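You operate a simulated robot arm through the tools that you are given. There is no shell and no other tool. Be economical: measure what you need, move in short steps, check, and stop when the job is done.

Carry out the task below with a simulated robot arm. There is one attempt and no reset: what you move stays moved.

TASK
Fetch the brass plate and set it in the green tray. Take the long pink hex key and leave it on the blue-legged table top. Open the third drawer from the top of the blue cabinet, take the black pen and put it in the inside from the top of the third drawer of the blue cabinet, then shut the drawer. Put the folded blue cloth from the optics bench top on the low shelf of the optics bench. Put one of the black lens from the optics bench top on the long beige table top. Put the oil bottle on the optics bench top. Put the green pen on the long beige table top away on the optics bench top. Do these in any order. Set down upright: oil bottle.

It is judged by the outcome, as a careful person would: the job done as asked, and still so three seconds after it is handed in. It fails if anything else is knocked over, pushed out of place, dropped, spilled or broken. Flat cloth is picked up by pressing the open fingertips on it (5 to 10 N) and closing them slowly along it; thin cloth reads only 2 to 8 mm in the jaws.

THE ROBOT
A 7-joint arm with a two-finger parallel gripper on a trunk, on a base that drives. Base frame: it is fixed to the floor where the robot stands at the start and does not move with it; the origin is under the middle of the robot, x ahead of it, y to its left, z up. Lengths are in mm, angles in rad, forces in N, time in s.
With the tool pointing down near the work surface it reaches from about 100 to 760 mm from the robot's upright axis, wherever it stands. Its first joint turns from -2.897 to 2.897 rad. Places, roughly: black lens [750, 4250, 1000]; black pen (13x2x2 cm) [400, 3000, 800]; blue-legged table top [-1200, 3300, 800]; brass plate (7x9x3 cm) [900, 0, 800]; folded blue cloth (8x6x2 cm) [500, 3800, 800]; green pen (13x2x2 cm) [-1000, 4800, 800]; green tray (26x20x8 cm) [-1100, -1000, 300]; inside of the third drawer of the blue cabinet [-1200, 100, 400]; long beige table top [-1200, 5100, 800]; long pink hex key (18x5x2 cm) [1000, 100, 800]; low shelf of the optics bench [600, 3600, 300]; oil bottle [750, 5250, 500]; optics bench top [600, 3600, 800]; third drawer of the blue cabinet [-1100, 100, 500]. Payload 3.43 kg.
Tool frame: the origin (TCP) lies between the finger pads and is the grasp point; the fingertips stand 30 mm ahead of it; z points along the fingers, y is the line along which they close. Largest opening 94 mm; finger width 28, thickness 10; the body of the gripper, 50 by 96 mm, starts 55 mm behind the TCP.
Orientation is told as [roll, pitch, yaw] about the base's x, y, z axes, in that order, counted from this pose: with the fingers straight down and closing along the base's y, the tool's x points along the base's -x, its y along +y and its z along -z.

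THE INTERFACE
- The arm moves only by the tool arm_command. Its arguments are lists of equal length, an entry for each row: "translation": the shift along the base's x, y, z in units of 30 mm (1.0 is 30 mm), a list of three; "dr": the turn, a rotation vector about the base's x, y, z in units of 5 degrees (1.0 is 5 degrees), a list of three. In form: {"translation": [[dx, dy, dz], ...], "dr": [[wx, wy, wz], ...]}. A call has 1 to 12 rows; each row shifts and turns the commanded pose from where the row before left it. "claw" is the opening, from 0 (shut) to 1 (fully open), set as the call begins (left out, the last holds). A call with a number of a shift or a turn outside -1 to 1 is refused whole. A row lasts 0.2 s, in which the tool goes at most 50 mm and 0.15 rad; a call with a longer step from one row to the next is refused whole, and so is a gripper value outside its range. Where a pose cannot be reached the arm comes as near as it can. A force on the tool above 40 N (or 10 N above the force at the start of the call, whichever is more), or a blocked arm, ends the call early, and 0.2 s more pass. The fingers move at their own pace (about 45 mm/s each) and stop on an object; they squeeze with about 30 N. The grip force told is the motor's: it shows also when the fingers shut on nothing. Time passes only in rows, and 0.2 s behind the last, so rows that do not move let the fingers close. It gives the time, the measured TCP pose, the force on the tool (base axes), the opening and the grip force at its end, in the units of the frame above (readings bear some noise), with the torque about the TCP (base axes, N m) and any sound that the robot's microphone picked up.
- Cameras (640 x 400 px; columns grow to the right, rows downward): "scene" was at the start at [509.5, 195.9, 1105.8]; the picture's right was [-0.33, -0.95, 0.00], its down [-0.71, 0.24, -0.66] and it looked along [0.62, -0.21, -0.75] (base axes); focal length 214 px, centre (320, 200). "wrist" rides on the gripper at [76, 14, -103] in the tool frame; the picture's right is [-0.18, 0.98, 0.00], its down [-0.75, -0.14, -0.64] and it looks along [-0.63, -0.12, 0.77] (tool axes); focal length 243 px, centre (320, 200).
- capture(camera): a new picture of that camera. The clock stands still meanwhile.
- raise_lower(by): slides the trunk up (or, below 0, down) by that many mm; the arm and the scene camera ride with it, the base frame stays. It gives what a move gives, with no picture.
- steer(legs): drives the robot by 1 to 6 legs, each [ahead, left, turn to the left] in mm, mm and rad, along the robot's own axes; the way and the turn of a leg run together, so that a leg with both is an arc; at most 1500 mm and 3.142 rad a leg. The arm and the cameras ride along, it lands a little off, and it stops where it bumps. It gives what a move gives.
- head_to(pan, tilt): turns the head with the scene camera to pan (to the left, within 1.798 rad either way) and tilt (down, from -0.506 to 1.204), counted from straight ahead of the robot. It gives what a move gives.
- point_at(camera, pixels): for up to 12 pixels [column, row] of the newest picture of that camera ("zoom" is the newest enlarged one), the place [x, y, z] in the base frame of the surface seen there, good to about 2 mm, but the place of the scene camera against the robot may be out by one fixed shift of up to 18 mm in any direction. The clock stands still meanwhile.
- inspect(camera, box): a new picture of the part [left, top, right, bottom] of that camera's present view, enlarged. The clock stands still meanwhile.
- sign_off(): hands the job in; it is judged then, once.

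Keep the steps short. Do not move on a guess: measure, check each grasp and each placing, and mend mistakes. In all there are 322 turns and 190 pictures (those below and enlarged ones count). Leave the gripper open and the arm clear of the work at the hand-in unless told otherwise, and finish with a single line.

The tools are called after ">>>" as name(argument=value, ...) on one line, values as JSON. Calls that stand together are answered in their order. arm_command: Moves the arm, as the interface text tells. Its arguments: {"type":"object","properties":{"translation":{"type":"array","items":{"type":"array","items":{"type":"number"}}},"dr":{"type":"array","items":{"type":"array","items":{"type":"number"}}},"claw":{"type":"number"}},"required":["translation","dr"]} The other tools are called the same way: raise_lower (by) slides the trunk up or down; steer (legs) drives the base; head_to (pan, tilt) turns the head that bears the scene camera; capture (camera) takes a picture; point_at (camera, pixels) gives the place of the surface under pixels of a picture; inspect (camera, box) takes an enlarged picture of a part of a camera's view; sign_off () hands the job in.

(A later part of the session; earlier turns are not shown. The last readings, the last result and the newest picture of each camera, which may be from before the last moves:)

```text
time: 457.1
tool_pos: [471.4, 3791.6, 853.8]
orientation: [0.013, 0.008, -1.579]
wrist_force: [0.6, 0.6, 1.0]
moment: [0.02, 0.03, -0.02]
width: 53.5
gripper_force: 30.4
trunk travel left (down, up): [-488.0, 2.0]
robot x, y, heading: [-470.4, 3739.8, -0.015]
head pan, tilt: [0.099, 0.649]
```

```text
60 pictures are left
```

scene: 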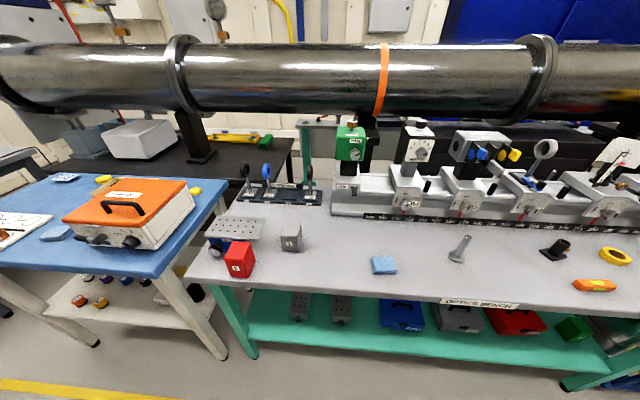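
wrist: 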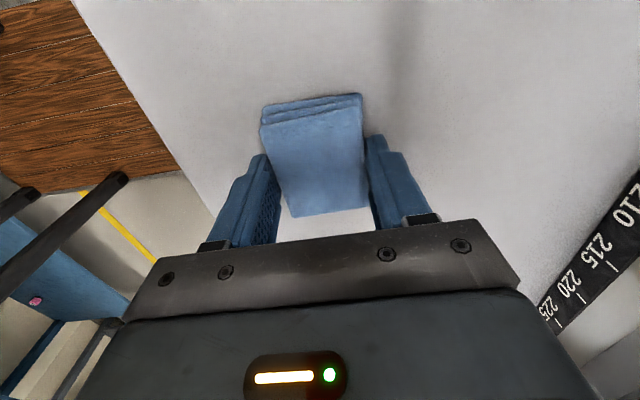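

Held firmly (53.5 mm). Lift, retract, lower, and drive left to y≈4190; then lower the trunk.

>>> arm_command(translation=[[0, 0, 0.6], [0, 0, 0.6], [-0.9, 0, 0], [-0.9, 0, 0], [-0.9, 0, 0], [-0.9, 0, 0], [-0.9, 0, 0], [-0.9, 0, 0], [-0.9, 0, -0.3], [-0.7, 0, -0.6], [0, 0, -0.9], [0, 0, -0.9]], dr=[[0, 0, 0], [0, 0, 0], [0, 0, 0], [0, 0, 0], [0, 0, 0], [0, 0, 0], [0, 0, 0], [0, 0, 0], [0, 0, 0], [0, 0, 0], [0, 0, 0], [0, 0, 0]])

>>> steer(legs=[[0, 400, 0.016]])

>>> raise_lower(by=-385)

>>> capture(camera="scene")

```text
time: 459.7
tool_pos: [261.8, 3791.1, 807.3]
orientation: [0.011, 0.008, -1.576]
wrist_force: [0.0, -0.5, 0.4]
moment: [0.0, 0.0, 0.0]
width: 53.6
gripper_force: 29.9
trunk travel left (down, up): [-488.0, 2.0]
robot x, y, heading: [-466.2, 3741.6, -0.018]
head pan, tilt: [0.099, 0.649]
```

```text
time: 462.2
tool_pos: [261.7, 4211.1, 806.2]
orientation: [0.01, 0.007, -1.552]
wrist_force: [0.6, -1.2, -0.3]
moment: [-0.02, 0.01, 0.01]
width: 53.7
gripper_force: 30.0
trunk travel left (down, up): [-488.0, 2.0]
robot x, y, heading: [-468.0, 4141.2, 0.014]
head pan, tilt: [0.099, 0.649]
```

```text
time: 465.9
tool_pos: [262.5, 4211.3, 422.2]
orientation: [0.011, 0.007, -1.552]
wrist_force: [0.9, 0.7, -0.3]
moment: [0.01, 0.02, 0.0]
width: 53.4
gripper_force: 30.2
trunk travel left (down, up): [-103.0, 387.0]
robot x, y, heading: [-465.2, 4138.8, 0.014]
head pan, tilt: [0.099, 0.649]
```

```text
59 pictures are left
```

scene: 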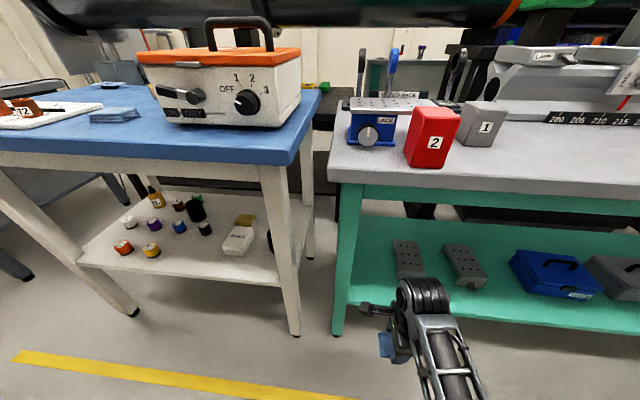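

I measure the free shelf spot and also look for the oil bottle (small amber bottle near (155,195)).

>>> point_at(camera="scene", pixels=[[370, 245], [370, 285], [393, 243], [398, 275], [350, 290], [345, 210], [440, 290], [365, 192], [155, 196], [195, 208], [155, 205], [360, 225]])

>>> inspect(camera="scene", box=[80, 160, 300, 270])

```text
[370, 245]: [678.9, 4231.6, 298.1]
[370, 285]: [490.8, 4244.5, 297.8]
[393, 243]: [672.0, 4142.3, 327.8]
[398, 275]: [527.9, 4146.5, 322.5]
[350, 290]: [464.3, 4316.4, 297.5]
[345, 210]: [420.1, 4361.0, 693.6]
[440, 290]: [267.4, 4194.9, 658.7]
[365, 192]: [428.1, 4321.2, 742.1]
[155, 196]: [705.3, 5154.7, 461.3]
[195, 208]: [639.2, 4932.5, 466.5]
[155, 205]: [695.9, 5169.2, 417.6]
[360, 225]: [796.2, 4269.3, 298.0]
```

```text
2.91 times, centred on (190, 215) of scene
```

zoom: 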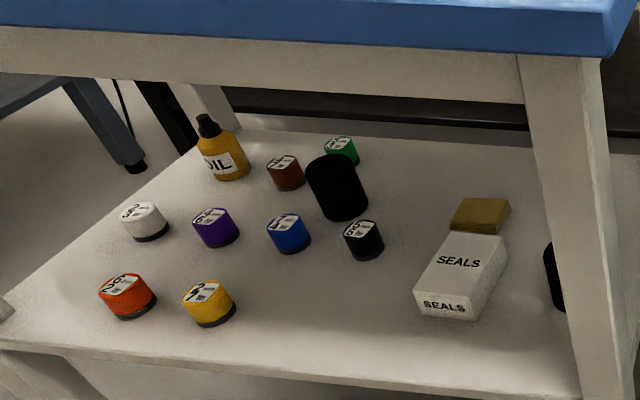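

OIL bottle found at ≈(700,5160) on the next table's low shelf. For the cloth: lower the trunk 100 more for a flat forearm, set TCP z≈348, and reach in to (480,4195).

>>> raise_lower(by=-100)

>>> arm_command(translation=[[0.5, -0.1, 0.3], [0.8, -0.1, 0.3], [0.8, -0.1, 0.26], [0.8, -0.1, 0], [0.8, -0.1, 0], [0.8, 0, 0], [0.8, 0, 0], [0.8, 0, 0], [0.8, 0, 0], [0.4, 0, 0], [0, 0, 0]], dr=[[0, 0, 0], [0, 0, 0], [0, 0, 0], [0, 0, 0], [0, 0, 0], [0, 0, 0], [0, 0, 0], [0, 0, 0], [0, 0, 0], [0, 0, 0], [0, 0, 0]])

>>> capture(camera="wrist")

```text
time: 467.2
tool_pos: [260.0, 4211.7, 321.9]
orientation: [0.011, 0.007, -1.552]
wrist_force: [-0.2, -0.2, -1.0]
moment: [-0.03, 0.02, 0.01]
width: 53.3
gripper_force: 29.9
trunk travel left (down, up): [-3.0, 487.0]
robot x, y, heading: [-465.4, 4145.3, 0.011]
head pan, tilt: [0.099, 0.649]
```

```text
time: 469.6
tool_pos: [480.9, 4194.5, 346.9]
orientation: [0.009, 0.005, -1.552]
wrist_force: [0.0, -0.6, 0.5]
moment: [0.02, 0.03, -0.03]
width: 53.4
gripper_force: 29.9
trunk travel left (down, up): [-3.0, 487.0]
robot x, y, heading: [-467.2, 4139.6, 0.012]
head pan, tilt: [0.099, 0.649]
```

```text
57 pictures are left
```

wrist: 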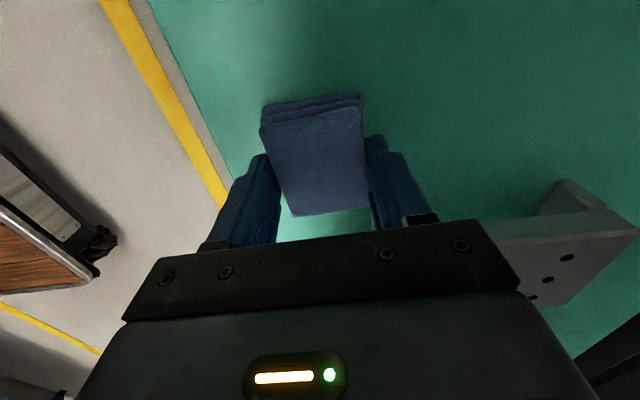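

>>> point_at(camera="wrist", pixels=[[225, 150], [230, 100], [420, 120], [560, 215], [520, 240], [310, 150]])

```text
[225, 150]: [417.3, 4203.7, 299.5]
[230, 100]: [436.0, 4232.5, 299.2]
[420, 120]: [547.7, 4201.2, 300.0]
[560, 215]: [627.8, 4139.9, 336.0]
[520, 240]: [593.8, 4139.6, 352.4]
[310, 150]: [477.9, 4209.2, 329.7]
```

Shelf z≈300, edge x≈415. Move 20 mm deeper, lower to contact, release.

>>> arm_command(translation=[[0.6, 0, 0], [0, 0, -0.2], [0, 0, -0.15], [0, 0, -0.08], [0, 0, 0]], dr=[[0, 0, 0], [0, 0, 0], [0, 0, 0], [0, 0, 0], [0, 0, 0]])

>>> arm_command(translation=[[0, 0, 0], [0, 0, 0], [0, 0, 0]], dr=[[0, 0, 0], [0, 0, 0], [0, 0, 0]], claw=0.9)

>>> arm_command(translation=[[0, 0, 0.3], [0, 0, 0.4], [0, 0, 0.4], [-0.4, 0, 0], [-0.8, 0, 0], [-0.8, 0, 0], [-0.8, 0, 0], [-0.8, 0, 0], [-0.8, 0, 0], [-0.8, 0, 0], [-0.8, 0, 0], [-0.8, 0, 0]], dr=[[0, 0, 0], [0, 0, 0], [0, 0, 0], [0, 0, 0], [0, 0, 0], [0, 0, 0], [0, 0, 0], [0, 0, 0], [0, 0, 0], [0, 0, 0], [0, 0, 0], [0, 0, 0]])

>>> capture(camera="scene")

```text
time: 470.8
tool_pos: [497.9, 4197.1, 334.4]
orientation: [0.01, 0.007, -1.551]
wrist_force: [-1.1, 0.4, 2.4]
moment: [0.06, 0.11, 0.01]
width: 53.7
gripper_force: 30.3
trunk travel left (down, up): [-3.0, 487.0]
robot x, y, heading: [-469.7, 4141.2, 0.013]
head pan, tilt: [0.099, 0.649]
```

```text
time: 471.6
tool_pos: [499.1, 4196.1, 333.7]
orientation: [0.011, 0.009, -1.552]
wrist_force: [0.7, -0.5, -0.5]
moment: [-0.05, -0.01, 0.0]
width: 84.5
gripper_force: 0.1
trunk travel left (down, up): [-3.0, 487.0]
robot x, y, heading: [-469.1, 4141.7, 0.016]
head pan, tilt: [0.099, 0.649]
```

```text
time: 474.2
tool_pos: [293.5, 4196.9, 367.0]
orientation: [0.008, 0.006, -1.551]
wrist_force: [0.3, 0.0, -0.4]
moment: [-0.01, 0.0, 0.02]
width: 84.5
gripper_force: 0.1
trunk travel left (down, up): [-3.0, 487.0]
robot x, y, heading: [-467.0, 4143.1, 0.015]
head pan, tilt: [0.099, 0.649]
```

```text
56 pictures are left
```

scene: 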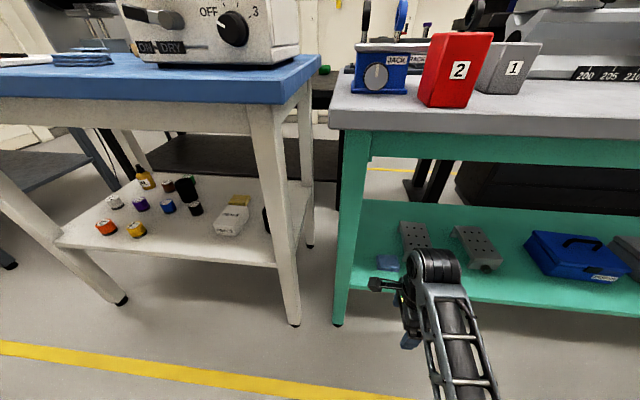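

The cloth lies on the shelf. Now the oil bottle: I zoom and measure the shelf, bottle, neighbours and clearances.

>>> inspect(camera="scene", box=[20, 60, 320, 310])

>>> point_at(camera="scene", pixels=[[60, 245], [270, 262], [128, 195], [146, 182], [144, 172], [116, 202], [140, 205], [168, 187], [187, 188], [180, 130], [106, 228], [136, 230]])

```text
1.60 times, centred on (170, 185) of scene
```

zoom: 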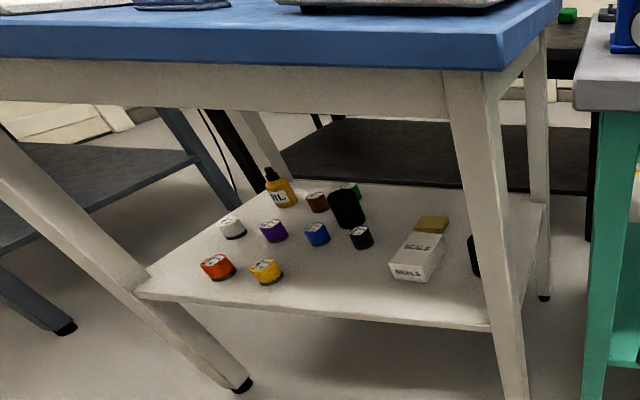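

```text
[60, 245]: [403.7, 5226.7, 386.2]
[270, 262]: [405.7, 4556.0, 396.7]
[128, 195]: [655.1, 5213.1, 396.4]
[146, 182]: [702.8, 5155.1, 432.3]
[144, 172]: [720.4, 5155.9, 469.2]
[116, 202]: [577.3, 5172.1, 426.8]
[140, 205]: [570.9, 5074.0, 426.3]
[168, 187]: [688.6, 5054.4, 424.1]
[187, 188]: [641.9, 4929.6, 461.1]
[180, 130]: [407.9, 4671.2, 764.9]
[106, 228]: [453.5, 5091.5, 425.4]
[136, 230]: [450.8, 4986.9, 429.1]
```

Bottle ≈(705,5155), shelf z≈396, small vials (tops ≈428) in front, apron bottom ≈760. I'll reach in with the tool tilted (30° below horizontal, camera on top, closing along y). First drive left to y≈5145 while turning the yaw to −π.

>>> steer(legs=[[0, 1000, -0.015]])

>>> arm_command(translation=[[0, 0, 0.4], [0, 0, 0.4], [0, 0, 0.4], [0, 0, 0.4], [0, 0, 0.4], [0, 0, 0.4], [0, 0, 0], [0, 0, 0], [0, 0, 0], [0, 0, 0], [0, 0, 0], [0, 0, 0]], dr=[[0, 0, -1], [0, 0, -1], [0, 0, -1], [0, 0, -1], [0, 0, -1], [0, 0, -1], [0, 0, -1], [0, 0, -1], [0, 0, -1], [0, 0, -1], [0, 0, -1], [0, 0, -1]], claw=0.95)

>>> arm_command(translation=[[-0.5, 0, 0], [-0.5, 0, 0], [0, 0, 0], [0, 0, 0], [0, 0, 0], [0, 0, 0], [0, 0, 0]], dr=[[0, 0, -1], [0, 0, -1], [0, 0, -1], [0, 0, -1], [0, 0, -1], [0, 0, -1], [0, 0, -0.2]])

```text
time: 479.5
tool_pos: [294.3, 5196.3, 366.6]
orientation: [0.011, 0.008, -1.573]
wrist_force: [0.2, -1.5, 0.3]
moment: [0.01, 0.03, 0.03]
width: 84.4
gripper_force: 0.0
trunk travel left (down, up): [-3.0, 487.0]
robot x, y, heading: [-471.4, 5152.9, -0.006]
head pan, tilt: [0.099, 0.649]
```

```text
time: 482.1
tool_pos: [292.3, 5200.7, 440.0]
orientation: [0.008, 0.003, -2.581]
wrist_force: [-9.4, -1.1, 3.8]
moment: [0.29, -1.55, 0.33]
width: 89.5
gripper_force: 0.1
trunk travel left (down, up): [-3.0, 487.0]
robot x, y, heading: [-474.0, 5158.6, -0.005]
head pan, tilt: [0.099, 0.649]
stopped in row 12: the force on the tool passed its limit at 54 N (the readings are from after the stop); the commanded pose is now the measured one
```

```text
time: 483.7
tool_pos: [262.1, 5199.9, 440.0]
orientation: [0.008, 0.004, -3.123]
wrist_force: [0.5, 0.0, 0.2]
moment: [0.0, 0.0, -0.03]
width: 89.4
gripper_force: 0.0
trunk travel left (down, up): [-3.0, 487.0]
robot x, y, heading: [-470.5, 5154.6, -0.008]
head pan, tilt: [0.099, 0.649]
```

The camera housing brushed the table's front leg while turning; now clear. I check the table and its items.

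>>> head_to(pan=-0.1, tilt=0.7)

>>> capture(camera="scene")

```text
time: 484.4
tool_pos: [263.4, 5198.6, 439.2]
orientation: [0.006, 0.004, -3.122]
wrist_force: [-0.7, 0.7, -0.1]
moment: [0.0, 0.01, 0.01]
width: 89.5
gripper_force: 0.0
trunk travel left (down, up): [-3.0, 487.0]
robot x, y, heading: [-470.2, 5157.6, -0.006]
head pan, tilt: [-0.099, 0.7]
```

```text
54 pictures are left
```

scene: 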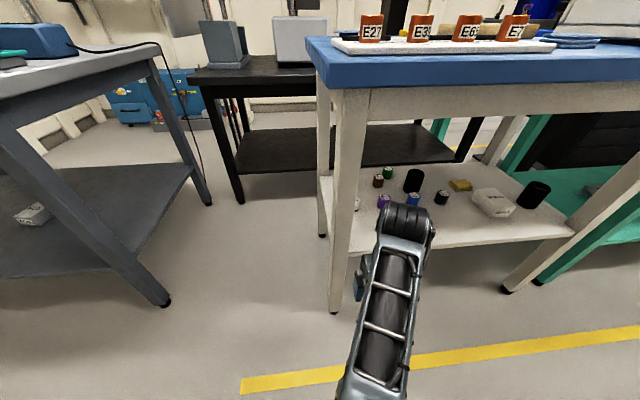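

>>> point_at(camera="scene", pixels=[[383, 200], [378, 181], [413, 181], [335, 110], [352, 110], [340, 300], [330, 175], [413, 198], [345, 200], [480, 150], [480, 118]])

```text
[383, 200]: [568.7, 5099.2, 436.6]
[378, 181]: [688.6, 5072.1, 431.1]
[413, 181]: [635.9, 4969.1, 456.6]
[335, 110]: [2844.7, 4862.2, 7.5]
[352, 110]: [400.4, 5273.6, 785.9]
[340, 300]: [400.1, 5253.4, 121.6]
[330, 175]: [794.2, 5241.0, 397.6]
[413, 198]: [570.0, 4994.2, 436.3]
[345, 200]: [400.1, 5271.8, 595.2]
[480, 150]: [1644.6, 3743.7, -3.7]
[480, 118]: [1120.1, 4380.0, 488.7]
```

Items look unmoved (views from different sides). I'll come in angled from the right: shift the base right/ahead, then tilt the tool forward.

>>> steer(legs=[[45, -95, 0.006]])

>>> arm_command(translation=[[0, 0, 0.2], [0, 0, 0.2], [0.2, 0, 0.2], [0.3, 0, 0.1], [0.3, 0, 0.1], [0.3, 0, 0.1], [0.3, 0, 0.1], [0.4, 0, 0.1], [0.4, 0, 0.1], [0.4, 0, 0], [0.4, 0, 0], [0.4, 0, 0]], dr=[[0, 0, 1], [0, 0, 1], [0.2, -0.98, 0], [0.2, -0.98, 0], [0.2, -0.98, 0], [0.2, -0.98, 0], [0.2, -0.98, 0], [0.2, -0.98, 0], [0.2, -0.98, 0], [0.2, -0.98, 0], [0.2, -0.98, 0], [0.2, -0.98, 0]], claw=0.8)

>>> arm_command(translation=[[0.2, 0, 0], [0.2, 0, 0], [0, 0, 0]], dr=[[0.2, -0.98, 0], [0.2, -0.98, 0], [0, 0, 0]])

>>> capture(camera="wrist")

```text
time: 485.6
tool_pos: [305.7, 5105.5, 439.3]
orientation: [0.007, 0.004, -3.12]
wrist_force: [0.5, 0.5, -0.4]
moment: [0.01, -0.02, 0.01]
width: 89.1
gripper_force: 0.1
trunk travel left (down, up): [-3.0, 487.0]
robot x, y, heading: [-426.6, 5062.8, -0.008]
head pan, tilt: [-0.099, 0.7]
```

```text
time: 488.2
tool_pos: [409.4, 5105.8, 474.7]
orientation: [0.002, 0.877, -2.948]
wrist_force: [0.4, 0.4, 0.6]
moment: [0.0, 0.01, 0.01]
width: 75.5
gripper_force: 0.0
trunk travel left (down, up): [-3.0, 487.0]
robot x, y, heading: [-424.9, 5061.7, -0.007]
head pan, tilt: [-0.099, 0.7]
```

```text
time: 489.0
tool_pos: [420.6, 5106.8, 474.0]
orientation: [0.0, 1.054, -2.947]
wrist_force: [-0.2, 0.5, -0.6]
moment: [0.03, 0.01, 0.0]
width: 75.1
gripper_force: 0.0
trunk travel left (down, up): [-3.0, 487.0]
robot x, y, heading: [-427.0, 5061.7, -0.001]
head pan, tilt: [-0.099, 0.7]
```

```text
53 pictures are left
```

wrist: 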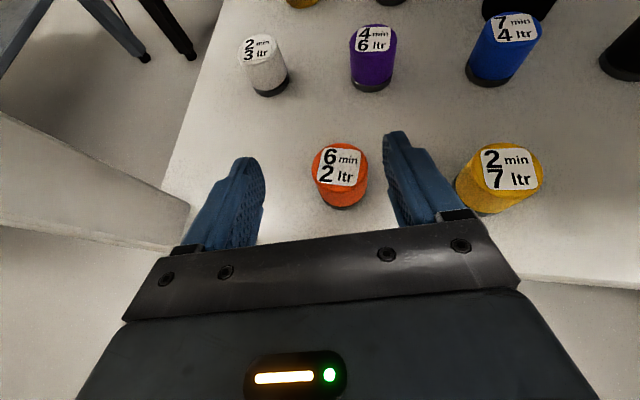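

Clear view (orange vial beneath, white/purple ahead, bottle beyond at the top edge). Measure them.

>>> point_at(camera="wrist", pixels=[[258, 50], [373, 42], [340, 165], [510, 170], [302, 3], [320, 60], [175, 190], [150, 220], [245, 170], [400, 170]])

```text
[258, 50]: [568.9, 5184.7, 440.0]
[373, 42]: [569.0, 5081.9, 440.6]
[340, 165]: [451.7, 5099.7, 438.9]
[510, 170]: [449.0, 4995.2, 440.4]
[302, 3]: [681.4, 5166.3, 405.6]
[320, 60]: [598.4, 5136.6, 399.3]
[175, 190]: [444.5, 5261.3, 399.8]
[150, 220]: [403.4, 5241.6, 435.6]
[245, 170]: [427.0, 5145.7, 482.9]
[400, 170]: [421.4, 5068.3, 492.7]
```

Vial tops 440, shelf 400, bottle front ≈(681,5166). Move forward above the vials to just before the bottle.

>>> arm_command(translation=[[0.7, 0.15, 0.08], [0.8, 0.17, 0.08], [0.8, 0.17, 0.05], [0.8, 0.17, 0], [0.8, 0.17, 0], [0.8, 0.17, 0], [0.8, 0.17, 0], [0.6, 0.13, 0], [0, 0, 0]], dr=[[0, 0, 0], [0, 0, 0], [0, 0, 0], [0, 0, 0], [0, 0, 0], [0, 0, 0], [0, 0, 0], [0, 0, 0], [0, 0, 0]])

>>> capture(camera="wrist")

```text
time: 491.0
tool_pos: [602.8, 5141.0, 480.1]
orientation: [0.003, 1.049, -2.95]
wrist_force: [0.2, 0.1, -0.5]
moment: [0.02, 0.03, 0.01]
width: 75.3
gripper_force: 0.1
trunk travel left (down, up): [-3.0, 487.0]
robot x, y, heading: [-428.9, 5056.8, -0.008]
head pan, tilt: [-0.099, 0.7]
```

```text
52 pictures are left
```

wrist: 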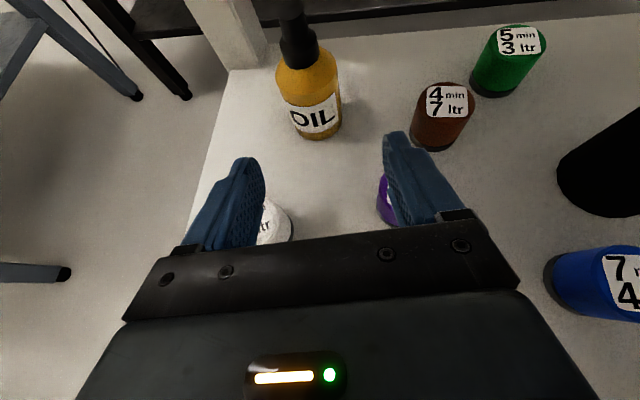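

>>> point_at(camera="wrist", pixels=[[282, 90], [336, 90], [318, 136], [310, 95], [295, 40], [305, 65], [215, 165], [405, 150], [240, 65]])

```text
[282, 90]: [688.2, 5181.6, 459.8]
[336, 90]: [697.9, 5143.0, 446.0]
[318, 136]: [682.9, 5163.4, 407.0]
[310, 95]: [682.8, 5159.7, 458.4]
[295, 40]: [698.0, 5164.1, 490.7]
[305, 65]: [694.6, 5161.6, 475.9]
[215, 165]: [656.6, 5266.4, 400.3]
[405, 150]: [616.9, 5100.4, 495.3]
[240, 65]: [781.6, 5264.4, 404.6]
```

Bottle centre ≈(704,5162), radius ~21. Advance and lower to TCP (703,5162,447).

>>> arm_command(translation=[[0.6, 0.12, -0.1], [0.7, 0.14, -0.2], [0.7, 0.14, -0.25], [0.7, 0.14, -0.3], [0.65, 0.14, -0.25], [0, 0, 0]], dr=[[0, 0, 0], [0, 0, 0], [0, 0, 0], [0, 0, 0], [0, 0, 0], [0, 0, 0]])

>>> capture(camera="wrist")

```text
time: 492.4
tool_pos: [703.2, 5164.8, 448.9]
orientation: [-0.001, 1.049, -2.948]
wrist_force: [-0.4, -0.3, -0.4]
moment: [0.01, 0.03, -0.02]
width: 75.4
gripper_force: 0.0
trunk travel left (down, up): [-3.0, 487.0]
robot x, y, heading: [-428.5, 5059.3, -0.006]
head pan, tilt: [-0.099, 0.7]
```

```text
51 pictures are left
```

wrist: 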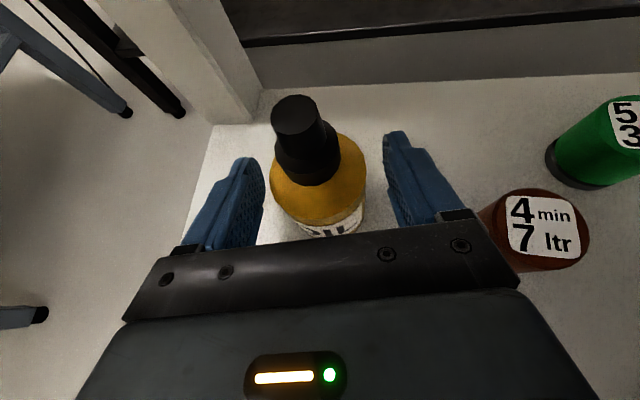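

Bottle is between the fingers. Close.

>>> arm_command(translation=[[0, 0, 0], [0, 0, 0], [0, 0, 0], [0, 0, 0], [0, 0, 0]], dr=[[0, 0, 0], [0, 0, 0], [0, 0, 0], [0, 0, 0], [0, 0, 0]], claw=0.2)

>>> arm_command(translation=[[0, 0, 0.3], [0, 0, 0.4], [0, 0, 0.4], [0, 0, 0.4], [0, 0, 0.4], [0, 0, 0]], dr=[[0, 0, 0], [0, 0, 0], [0, 0, 0], [0, 0, 0], [0, 0, 0], [0, 0, 0]])

>>> capture(camera="wrist")

```text
time: 493.6
tool_pos: [703.0, 5165.8, 448.9]
orientation: [0.001, 1.052, -2.948]
wrist_force: [-0.5, -0.4, -0.5]
moment: [0.05, 0.02, 0.0]
width: 51.1
gripper_force: 29.4
trunk travel left (down, up): [-3.0, 487.0]
robot x, y, heading: [-426.4, 5066.2, -0.006]
head pan, tilt: [-0.099, 0.7]
```

```text
time: 495.0
tool_pos: [702.5, 5167.0, 505.4]
orientation: [0.001, 1.049, -2.949]
wrist_force: [-0.5, -0.4, -1.0]
moment: [0.0, 0.01, -0.02]
width: 51.0
gripper_force: 29.9
trunk travel left (down, up): [-3.0, 487.0]
robot x, y, heading: [-426.3, 5060.0, -0.0]
head pan, tilt: [-0.099, 0.7]
```

```text
50 pictures are left
```

wrist: 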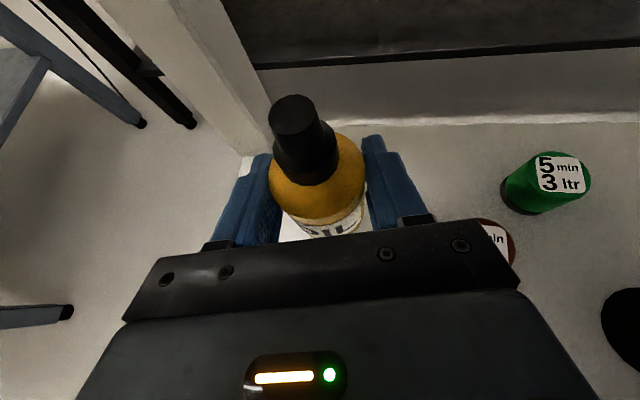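

Lifted 56 mm (bottom ≈456, vials 440). Retract along the same line.

>>> arm_command(translation=[[-0.6, -0.12, 0.05], [-0.8, -0.17, 0.05], [-0.8, -0.17, 0], [-0.8, -0.17, 0], [-0.8, -0.17, 0], [-0.8, -0.17, 0], [-0.8, -0.17, 0], [-0.8, -0.17, 0], [-0.8, -0.17, 0], [-0.8, -0.17, 0], [-0.8, -0.17, 0], [-0.8, -0.17, 0]], dr=[[0, 0, 0], [0, 0, 0], [0, 0, 0], [0, 0, 0], [0, 0, 0], [0, 0, 0], [0, 0, 0], [0, 0, 0], [0, 0, 0], [0, 0, 0], [0, 0, 0], [0, 0, 0]])

>>> steer(legs=[[-100, 0, 0]])

>>> head_to(pan=0.1, tilt=0.6)

>>> capture(camera="scene")

```text
time: 497.8
tool_pos: [411.9, 5024.5, 493.6]
orientation: [0.083, 1.016, -2.993]
wrist_force: [0.3, 0.0, -1.4]
moment: [-0.01, 0.03, -0.01]
width: 50.8
gripper_force: 30.2
trunk travel left (down, up): [-3.0, 487.0]
robot x, y, heading: [-424.7, 5056.6, -0.007]
head pan, tilt: [-0.099, 0.7]
stopped in row 12: the arm was blocked; the commanded pose is now the measured one
```

```text
time: 498.9
tool_pos: [318.6, 5029.0, 493.1]
orientation: [0.085, 1.016, -2.986]
wrist_force: [-0.3, -0.1, -1.2]
moment: [0.03, 0.02, 0.03]
width: 50.7
gripper_force: 29.7
trunk travel left (down, up): [-3.0, 487.0]
robot x, y, heading: [-516.5, 5059.4, -0.003]
head pan, tilt: [-0.099, 0.7]
```

```text
time: 499.7
tool_pos: [320.9, 5027.8, 493.5]
orientation: [0.084, 1.014, -2.99]
wrist_force: [-0.1, -0.2, -0.6]
moment: [0.03, 0.0, -0.01]
width: 50.8
gripper_force: 30.2
trunk travel left (down, up): [-3.0, 487.0]
robot x, y, heading: [-516.8, 5059.9, -0.0]
head pan, tilt: [0.099, 0.6]
```

```text
49 pictures are left
```

scene: 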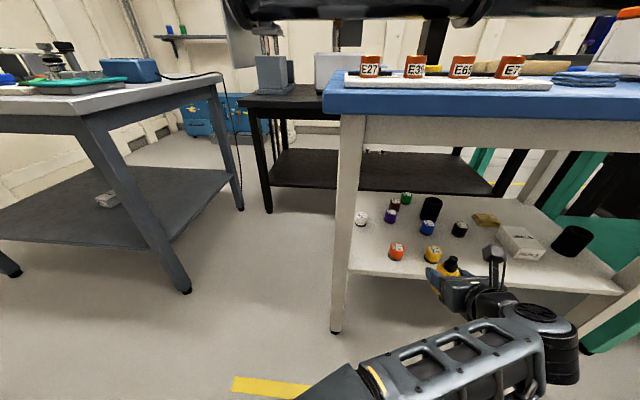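

All vials still stand. Raise the trunk to bring the bottle above bench height, then drive right to the cloth's former spot.

>>> raise_lower(by=420)

>>> steer(legs=[[0, -1220, 0]])

>>> arm_command(translation=[[0.3, 0, 0], [0.5, 0, 0], [0.5, 0, 0], [0.5, 0, 0], [0.4, 0, 0], [0, 0, 0]], dr=[[0, 0, 0], [0, 0, 0], [0.28, -0.15, 0.65], [0.28, -0.15, 0.66], [0, 0, 0], [0, 0, 0]])

>>> head_to(pan=-0.1, tilt=0.7)

>>> capture(camera="scene")

```text
refused: 420 is not a number from -400 to 400
```

```text
time: 505.9
tool_pos: [326.6, 3804.9, 494.3]
orientation: [0.082, 1.016, -2.974]
wrist_force: [0.1, 0.7, -1.1]
moment: [0.0, -0.05, -0.02]
width: 50.8
gripper_force: 30.3
trunk travel left (down, up): [-3.0, 487.0]
robot x, y, heading: [-510.6, 3828.0, 0.015]
head pan, tilt: [0.099, 0.6]
```

```text
time: 507.3
tool_pos: [395.6, 3802.0, 495.3]
orientation: [-0.003, 1.051, -2.932]
wrist_force: [1.1, 0.8, -1.9]
moment: [0.04, 0.01, -0.01]
width: 50.8
gripper_force: 30.0
trunk travel left (down, up): [-3.0, 487.0]
robot x, y, heading: [-511.1, 3827.1, 0.011]
head pan, tilt: [0.099, 0.6]
```

```text
time: 508.0
tool_pos: [395.2, 3804.0, 494.4]
orientation: [-0.002, 1.051, -2.932]
wrist_force: [0.7, 0.7, -1.4]
moment: [0.0, 0.04, 0.02]
width: 50.6
gripper_force: 29.8
trunk travel left (down, up): [-3.0, 487.0]
robot x, y, heading: [-507.0, 3825.7, 0.013]
head pan, tilt: [-0.099, 0.7]
```

```text
48 pictures are left
```

scene: 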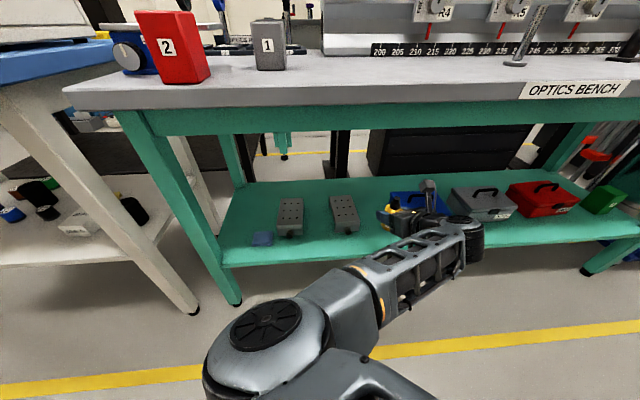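

The raise was refused (limit 400) so the arm is low, just under the bench front; nothing touched. Back off 100 mm, raise 390, and come back.

>>> steer(legs=[[-110, 0, -0.013]])

>>> raise_lower(by=395)

>>> arm_command(translation=[[0, 0, 0.3], [0, 0, 0.3], [0, 0, 0.3], [0, 0, 0]], dr=[[0, 0, 0], [0, 0, 0], [0, 0, 0], [0, 0, 0]])

>>> capture(camera="scene")

```text
time: 508.8
tool_pos: [389.1, 3799.8, 496.1]
orientation: [-0.001, 1.052, -2.935]
wrist_force: [-0.2, -0.5, -1.4]
moment: [0.03, -0.02, 0.0]
width: 50.8
gripper_force: 29.4
trunk travel left (down, up): [-3.0, 487.0]
robot x, y, heading: [-516.3, 3823.9, 0.002]
head pan, tilt: [-0.099, 0.7]
stopped in leg 1: the robot was blocked; the commanded pose is now the measured one
```

```text
time: 511.2
tool_pos: [384.2, 3798.4, 759.1]
orientation: [-0.025, 1.026, -2.957]
wrist_force: [-2.8, 1.4, -12.6]
moment: [-0.08, -0.12, 0.0]
width: 46.1
gripper_force: 24.1
trunk travel left (down, up): [-278.0, 212.0]
robot x, y, heading: [-514.9, 3824.8, 0.011]
head pan, tilt: [-0.099, 0.7]
stopped: the force on the tool passed its limit at 82 N (the readings are from after the stop); the commanded pose is now the measured one
```

```text
time: 511.6
tool_pos: [382.5, 3798.3, 758.4]
orientation: [-0.034, 1.015, -2.966]
wrist_force: [-0.3, 0.0, -11.0]
moment: [-0.05, -0.04, 0.02]
width: 45.6
gripper_force: 29.6
trunk travel left (down, up): [-278.0, 212.0]
robot x, y, heading: [-515.7, 3822.2, 0.009]
head pan, tilt: [-0.099, 0.7]
stopped in row 1: the force on the tool passed its limit at 49 N (the readings are from after the stop); the commanded pose is now the measured one
```

```text
47 pictures are left
```

scene: 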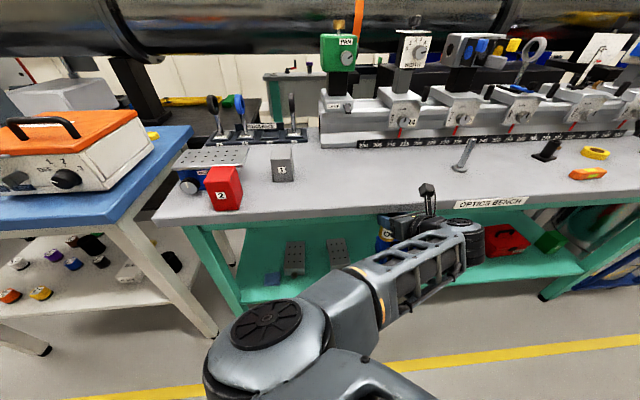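

The bottle/hand is pressed up against the bench's underside because the base couldn't back up. Lower the trunk right away.

>>> raise_lower(by=-80)

>>> capture(camera="wrist")

```text
time: 512.8
tool_pos: [382.9, 3799.5, 680.3]
orientation: [-0.032, 1.018, -2.963]
wrist_force: [0.1, 1.3, -0.7]
moment: [-0.02, -0.01, -0.03]
width: 45.8
gripper_force: 29.8
trunk travel left (down, up): [-198.0, 292.0]
robot x, y, heading: [-513.4, 3823.9, 0.01]
head pan, tilt: [-0.099, 0.7]
```

```text
46 pictures are left
```

wrist: 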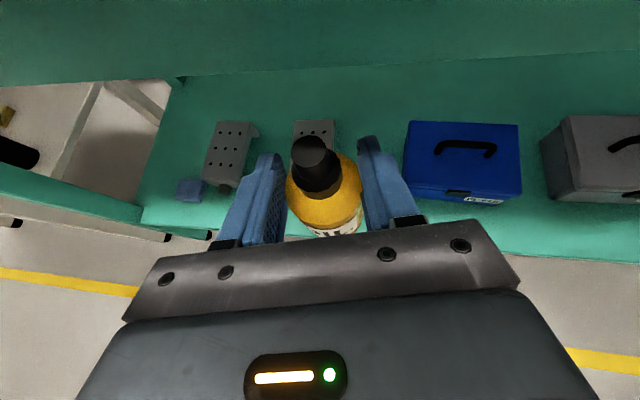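

Bottle is still held upright, a bit lower in the grip. Retract the hand in −x to clear the bench edge.

>>> arm_command(translation=[[-0.4, 0, 0], [-0.5, 0, 0], [-0.5, 0, 0], [-0.5, 0, 0], [-0.5, 0, 0], [0, 0, 0]], dr=[[0, 0, 0], [0, 0, 0], [0, 0, 0], [0, 0, 0], [0, 0, 0], [0, 0, 0]])

```text
time: 514.2
tool_pos: [307.7, 3788.8, 676.4]
orientation: [-0.016, 1.009, -2.96]
wrist_force: [0.8, -0.6, -1.0]
moment: [-0.02, 0.06, 0.0]
width: 45.8
gripper_force: 29.5
trunk travel left (down, up): [-198.0, 292.0]
robot x, y, heading: [-516.2, 3825.1, 0.011]
head pan, tilt: [-0.099, 0.7]
```

Clear of the edge (390). Raise 245 mm.

>>> raise_lower(by=245)

>>> capture(camera="wrist")

>>> inspect(camera="scene", box=[300, 130, 540, 330])

```text
time: 516.8
tool_pos: [306.8, 3790.9, 921.1]
orientation: [-0.015, 1.009, -2.955]
wrist_force: [0.1, -0.7, -0.8]
moment: [-0.02, 0.03, -0.04]
width: 45.4
gripper_force: 30.4
trunk travel left (down, up): [-443.0, 47.0]
robot x, y, heading: [-514.1, 3823.6, 0.006]
head pan, tilt: [-0.099, 0.7]
```

```text
45 pictures are left
```

wrist: 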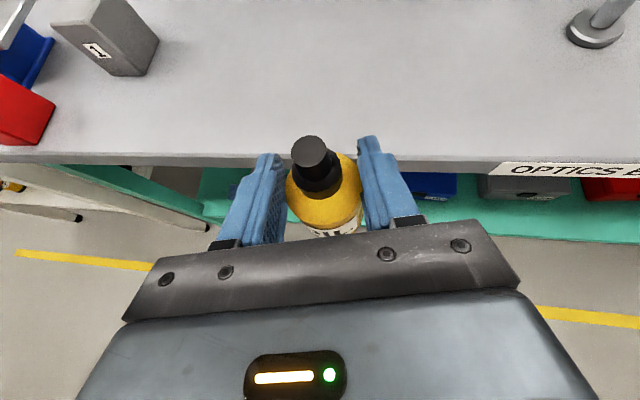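

```text
2.00 times, centred on (420, 230) of scene
```

zoom: 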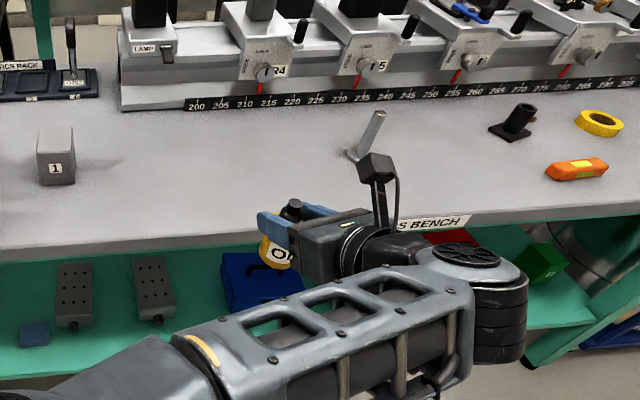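

Bottle visible and fine. Move it over the bench to x≈460 (clear spot), keeping height.

>>> arm_command(translation=[[0.6, 0, 0.1], [0.8, 0, 0.1], [0.8, 0, 0], [0.8, 0, 0], [0.8, 0, 0], [0.8, 0, 0], [0.6, 0, 0], [0, 0, 0]], dr=[[0, 0, 0], [0, 0, 0], [0, 0, 0], [0, 0, 0], [0, 0, 0], [0, 0, 0], [0, 0, 0], [0, 0, 0]])

>>> inspect(camera="scene", box=[260, 120, 480, 290])

```text
time: 518.5
tool_pos: [466.3, 3799.0, 929.8]
orientation: [-0.03, 1.017, -2.962]
wrist_force: [0.7, 0.8, -1.6]
moment: [0.01, -0.04, -0.01]
width: 45.4
gripper_force: 30.1
trunk travel left (down, up): [-443.0, 47.0]
robot x, y, heading: [-516.0, 3823.1, 0.007]
head pan, tilt: [-0.099, 0.7]
```

```text
2.35 times, centred on (370, 205) of scene
```

zoom: 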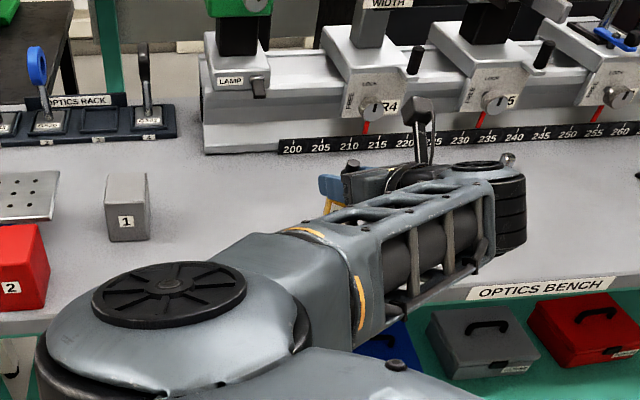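

Lower in small steps watching the force.

>>> arm_command(translation=[[0, 0, -0.2], [0, 0, -0.2], [0, 0, -0.15], [0, 0, -0.15], [0, 0, -0.1], [0, 0, -0.1], [0, 0, 0]], dr=[[0, 0, 0], [0, 0, 0], [0, 0, 0], [0, 0, 0], [0, 0, 0], [0, 0, 0], [0, 0, 0]])

>>> capture(camera="wrist")

```text
time: 520.1
tool_pos: [467.0, 3798.1, 903.9]
orientation: [-0.031, 1.017, -2.963]
wrist_force: [0.1, 0.0, -1.5]
moment: [0.01, 0.02, 0.01]
width: 45.9
gripper_force: 30.0
trunk travel left (down, up): [-443.0, 47.0]
robot x, y, heading: [-513.6, 3821.2, 0.007]
head pan, tilt: [-0.099, 0.7]
```

```text
42 pictures are left
```

wrist: 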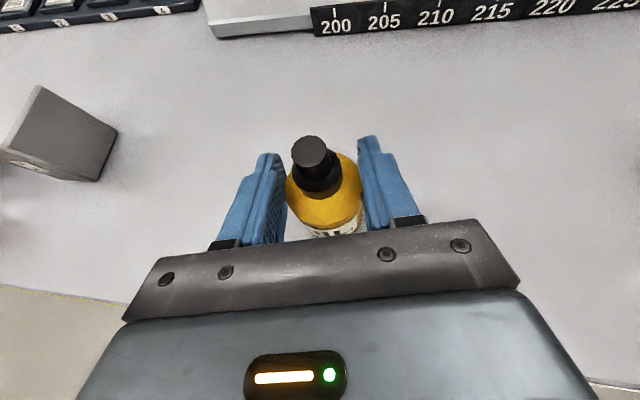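

Continue in finer steps.

>>> arm_command(translation=[[0, 0, -0.1], [0, 0, -0.1], [0, 0, -0.1], [0, 0, -0.1], [0, 0, 0]], dr=[[0, 0, 0], [0, 0, 0], [0, 0, 0], [0, 0, 0], [0, 0, 0]])

>>> arm_command(translation=[[0, 0, -0.07], [0, 0, -0.07], [0, 0, 0]], dr=[[0, 0, 0], [0, 0, 0], [0, 0, 0]])

```text
time: 521.4
tool_pos: [466.7, 3797.7, 895.3]
orientation: [-0.028, 1.025, -2.962]
wrist_force: [3.2, -1.3, 32.0]
moment: [-0.18, -0.35, -0.02]
width: 46.0
gripper_force: 30.0
trunk travel left (down, up): [-443.0, 47.0]
robot x, y, heading: [-519.3, 3822.5, 0.005]
head pan, tilt: [-0.099, 0.7]
```

```text
time: 522.1
tool_pos: [467.1, 3799.3, 889.2]
orientation: [-0.032, 1.019, -2.961]
wrist_force: [-0.3, 4.3, 29.2]
moment: [-0.2, -0.27, 0.04]
width: 46.1
gripper_force: 30.0
trunk travel left (down, up): [-443.0, 47.0]
robot x, y, heading: [-517.7, 3823.0, 0.008]
head pan, tilt: [-0.099, 0.7]
```

Bottle stands on the bench (≈30 N contact). Ease up 2 mm, open slowly, then check.

>>> arm_command(translation=[[0, 0, 0.08], [0, 0, 0]], dr=[[0, 0, 0], [0, 0, 0]])

>>> arm_command(translation=[[0, 0, 0], [0, 0, 0], [0, 0, 0], [0, 0, 0]], dr=[[0, 0, 0], [0, 0, 0], [0, 0, 0], [0, 0, 0]], claw=0.85)

>>> capture(camera="wrist")

```text
time: 522.8
tool_pos: [465.5, 3797.7, 889.5]
orientation: [-0.03, 1.016, -2.964]
wrist_force: [4.7, 3.2, 13.1]
moment: [-0.02, -0.3, 0.04]
width: 45.7
gripper_force: 30.0
trunk travel left (down, up): [-443.0, 47.0]
robot x, y, heading: [-510.6, 3822.0, 0.004]
head pan, tilt: [-0.099, 0.7]
```

```text
time: 523.8
tool_pos: [466.8, 3798.7, 889.6]
orientation: [-0.03, 1.019, -2.964]
wrist_force: [0.1, -0.8, -0.4]
moment: [0.02, 0.01, -0.01]
width: 80.0
gripper_force: 0.1
trunk travel left (down, up): [-443.0, 47.0]
robot x, y, heading: [-514.6, 3822.8, 0.009]
head pan, tilt: [-0.099, 0.7]
```

```text
41 pictures are left
```

wrist: 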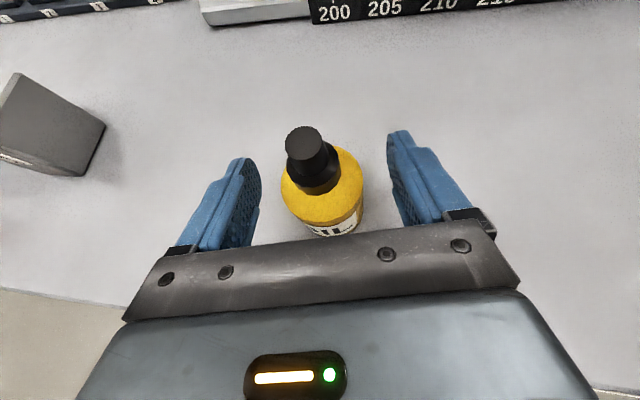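

Standing upright. Withdraw straight back along the tool direction.

>>> arm_command(translation=[[-0.5, -0.09, 0.1], [-0.6, -0.11, 0.1], [-0.7, -0.12, 0.1], [-0.7, -0.12, 0.1], [-0.7, -0.12, 0.1], [0, 0, 0]], dr=[[0, 0, 0], [0, 0, 0], [0, 0, 0], [0, 0, 0], [0, 0, 0], [0, 0, 0]])

>>> capture(camera="wrist")

```text
time: 525.1
tool_pos: [369.8, 3781.4, 904.5]
orientation: [-0.028, 1.017, -2.963]
wrist_force: [0.4, -1.1, 0.4]
moment: [-0.01, 0.03, 0.02]
width: 80.0
gripper_force: 0.1
trunk travel left (down, up): [-443.0, 47.0]
robot x, y, heading: [-515.4, 3820.2, 0.005]
head pan, tilt: [-0.099, 0.7]
```

```text
40 pictures are left
```

wrist: 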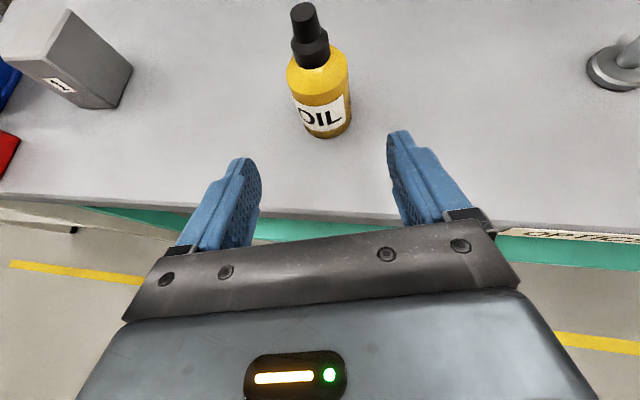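

The bottle stands on the bench. Now the lens in rack slot 1 (≈(805,4340), ring centre z≈955): keep the tilted tool, rise to z≈965, straighten the yaw, and shift left to y≈4340.

>>> arm_command(translation=[[-0.3, 0, 0.5], [-0.3, 0, 0.5], [-0.3, 0, 0.5], [0, 0, 0.5], [0, 0, 0]], dr=[[0, 0, -1], [0, 0, -1], [0, 0, 0], [0, 0, 0], [0, 0, 0]], claw=0.5)

>>> steer(legs=[[0, 570, 0], [190, 0, 0]])

>>> capture(camera="wrist")

```text
time: 526.5
tool_pos: [318.4, 3739.4, 937.2]
orientation: [0.11, 0.952, -3.04]
wrist_force: [0.2, 0.6, -0.1]
moment: [0.02, -0.03, -0.01]
width: 47.1
gripper_force: 0.0
trunk travel left (down, up): [-443.0, 47.0]
robot x, y, heading: [-514.0, 3818.2, 0.007]
head pan, tilt: [-0.099, 0.7]
stopped in row 5: the arm was blocked; the commanded pose is now the measured one
```

```text
time: 528.2
tool_pos: [320.4, 3911.7, 937.2]
orientation: [0.109, 0.951, -2.994]
wrist_force: [0.6, -0.4, 0.2]
moment: [0.02, 0.0, 0.01]
width: 47.0
gripper_force: 0.0
trunk travel left (down, up): [-443.0, 47.0]
robot x, y, heading: [-513.7, 3954.6, 0.054]
head pan, tilt: [-0.099, 0.7]
stopped in leg 1: the robot was blocked; the commanded pose is now the measured one
```

```text
39 pictures are left
```

wrist: 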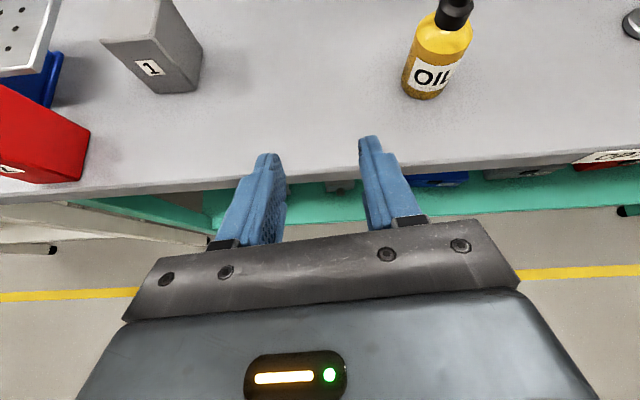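

The base rear is against the table behind; I go ahead 100 mm first, extend/raise the arm over the free bench area and straighten, then move left.

>>> steer(legs=[[110, 0, -0.054]])

>>> arm_command(translation=[[0.4, 0, 0.3], [0.4, 0, 0.4], [0.4, 0, 0.4], [0.4, 0, 0.4], [0.4, 0, 0.4], [0, 0, 0]], dr=[[0, 0, 0], [0, 0, 0], [0.38, -0.52, -0.32], [0.38, -0.53, -0.32], [0, 0, 0], [0, 0, 0]])

>>> steer(legs=[[0, 385, 0]])

>>> capture(camera="wrist")

```text
time: 529.4
tool_pos: [427.1, 3871.6, 938.1]
orientation: [0.109, 0.952, -3.047]
wrist_force: [0.8, -0.3, -0.5]
moment: [0.01, -0.01, 0.03]
width: 46.9
gripper_force: 0.0
trunk travel left (down, up): [-443.0, 47.0]
robot x, y, heading: [-407.9, 3956.6, 0.003]
head pan, tilt: [-0.099, 0.7]
```

```text
time: 530.8
tool_pos: [484.3, 3864.1, 992.5]
orientation: [0.0, 1.042, 3.074]
wrist_force: [-0.2, -1.0, -0.1]
moment: [0.0, -0.03, 0.0]
width: 47.0
gripper_force: 0.0
trunk travel left (down, up): [-443.0, 47.0]
robot x, y, heading: [-408.5, 3957.5, 0.003]
head pan, tilt: [-0.099, 0.7]
```

```text
time: 533.3
tool_pos: [484.9, 4257.2, 994.4]
orientation: [-0.009, 1.044, 3.07]
wrist_force: [-0.1, -0.2, 0.3]
moment: [0.02, 0.0, 0.03]
width: 46.8
gripper_force: 0.0
trunk travel left (down, up): [-443.0, 47.0]
robot x, y, heading: [-408.5, 4351.4, 0.009]
head pan, tilt: [-0.099, 0.7]
```

```text
38 pictures are left
```

wrist: 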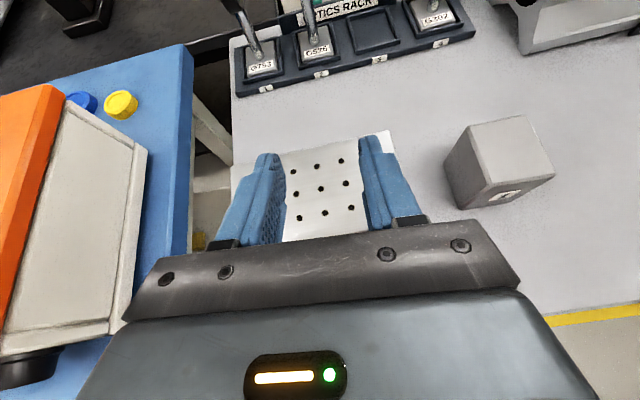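

>>> point_at(camera="wrist", pixels=[[250, 50], [262, 68], [310, 40], [433, 15], [525, 35], [140, 150], [110, 110], [330, 180], [500, 150], [240, 90], [470, 40], [190, 60]])

```text
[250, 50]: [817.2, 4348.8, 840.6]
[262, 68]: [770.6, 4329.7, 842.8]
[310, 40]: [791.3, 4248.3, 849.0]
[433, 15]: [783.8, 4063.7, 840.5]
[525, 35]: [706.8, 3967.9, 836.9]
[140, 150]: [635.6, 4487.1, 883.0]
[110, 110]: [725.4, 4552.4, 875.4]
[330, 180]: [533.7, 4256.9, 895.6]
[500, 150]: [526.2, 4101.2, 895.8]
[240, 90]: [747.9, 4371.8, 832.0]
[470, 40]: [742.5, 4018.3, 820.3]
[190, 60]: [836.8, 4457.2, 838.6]
```

Slot‑1 lens: base ≈(790,4337,842). White box edge is at y≥4487, so there is room. Shift left 75, ahead 190, and align the tool with +x.

>>> steer(legs=[[0, 78, -0.005], [190, 0, 0]])

>>> arm_command(translation=[[0, 0, 0], [0, 0, -0.3], [0, 0, -0.3], [0, 0, 0]], dr=[[0, 0, 0.4], [0, 0, 0.4], [0, 0, 0], [0, 0, 0]])

>>> capture(camera="wrist")

```text
time: 535.5
tool_pos: [671.7, 4329.2, 994.0]
orientation: [-0.008, 1.045, 3.063]
wrist_force: [-1.5, -0.2, -0.1]
moment: [0.0, -0.01, 0.01]
width: 46.8
gripper_force: 0.1
trunk travel left (down, up): [-443.0, 47.0]
robot x, y, heading: [-216.3, 4428.5, -0.007]
head pan, tilt: [-0.099, 0.7]
```

```text
time: 536.5
tool_pos: [671.6, 4328.7, 976.0]
orientation: [-0.009, 1.045, 3.133]
wrist_force: [0.2, 0.7, -0.3]
moment: [0.0, 0.0, -0.01]
width: 46.9
gripper_force: 0.0
trunk travel left (down, up): [-443.0, 47.0]
robot x, y, heading: [-216.0, 4427.6, -0.003]
head pan, tilt: [-0.099, 0.7]
```

```text
37 pictures are left
```

wrist: 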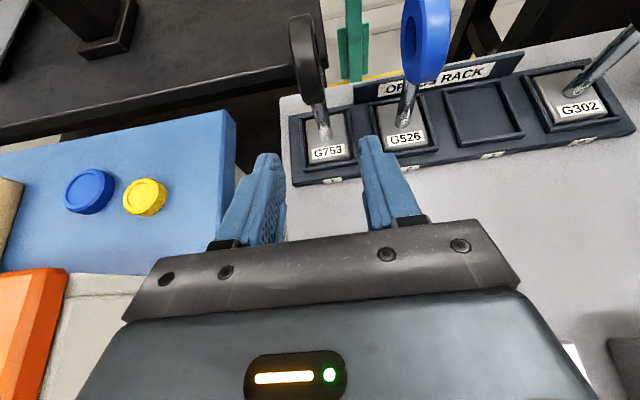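

The black lens G753 is ahead. Measure its ring and post.

>>> point_at(camera="wrist", pixels=[[300, 40], [305, 70], [312, 95], [319, 112], [325, 130], [298, 20], [325, 45], [327, 152], [385, 140], [420, 40]])

```text
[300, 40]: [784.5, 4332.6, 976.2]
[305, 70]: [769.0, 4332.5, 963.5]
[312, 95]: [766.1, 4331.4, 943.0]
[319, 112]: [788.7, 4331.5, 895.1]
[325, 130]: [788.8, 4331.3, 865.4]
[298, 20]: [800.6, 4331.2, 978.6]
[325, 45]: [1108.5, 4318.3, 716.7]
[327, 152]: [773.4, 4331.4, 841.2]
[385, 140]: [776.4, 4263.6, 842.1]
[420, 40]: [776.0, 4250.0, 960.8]
```

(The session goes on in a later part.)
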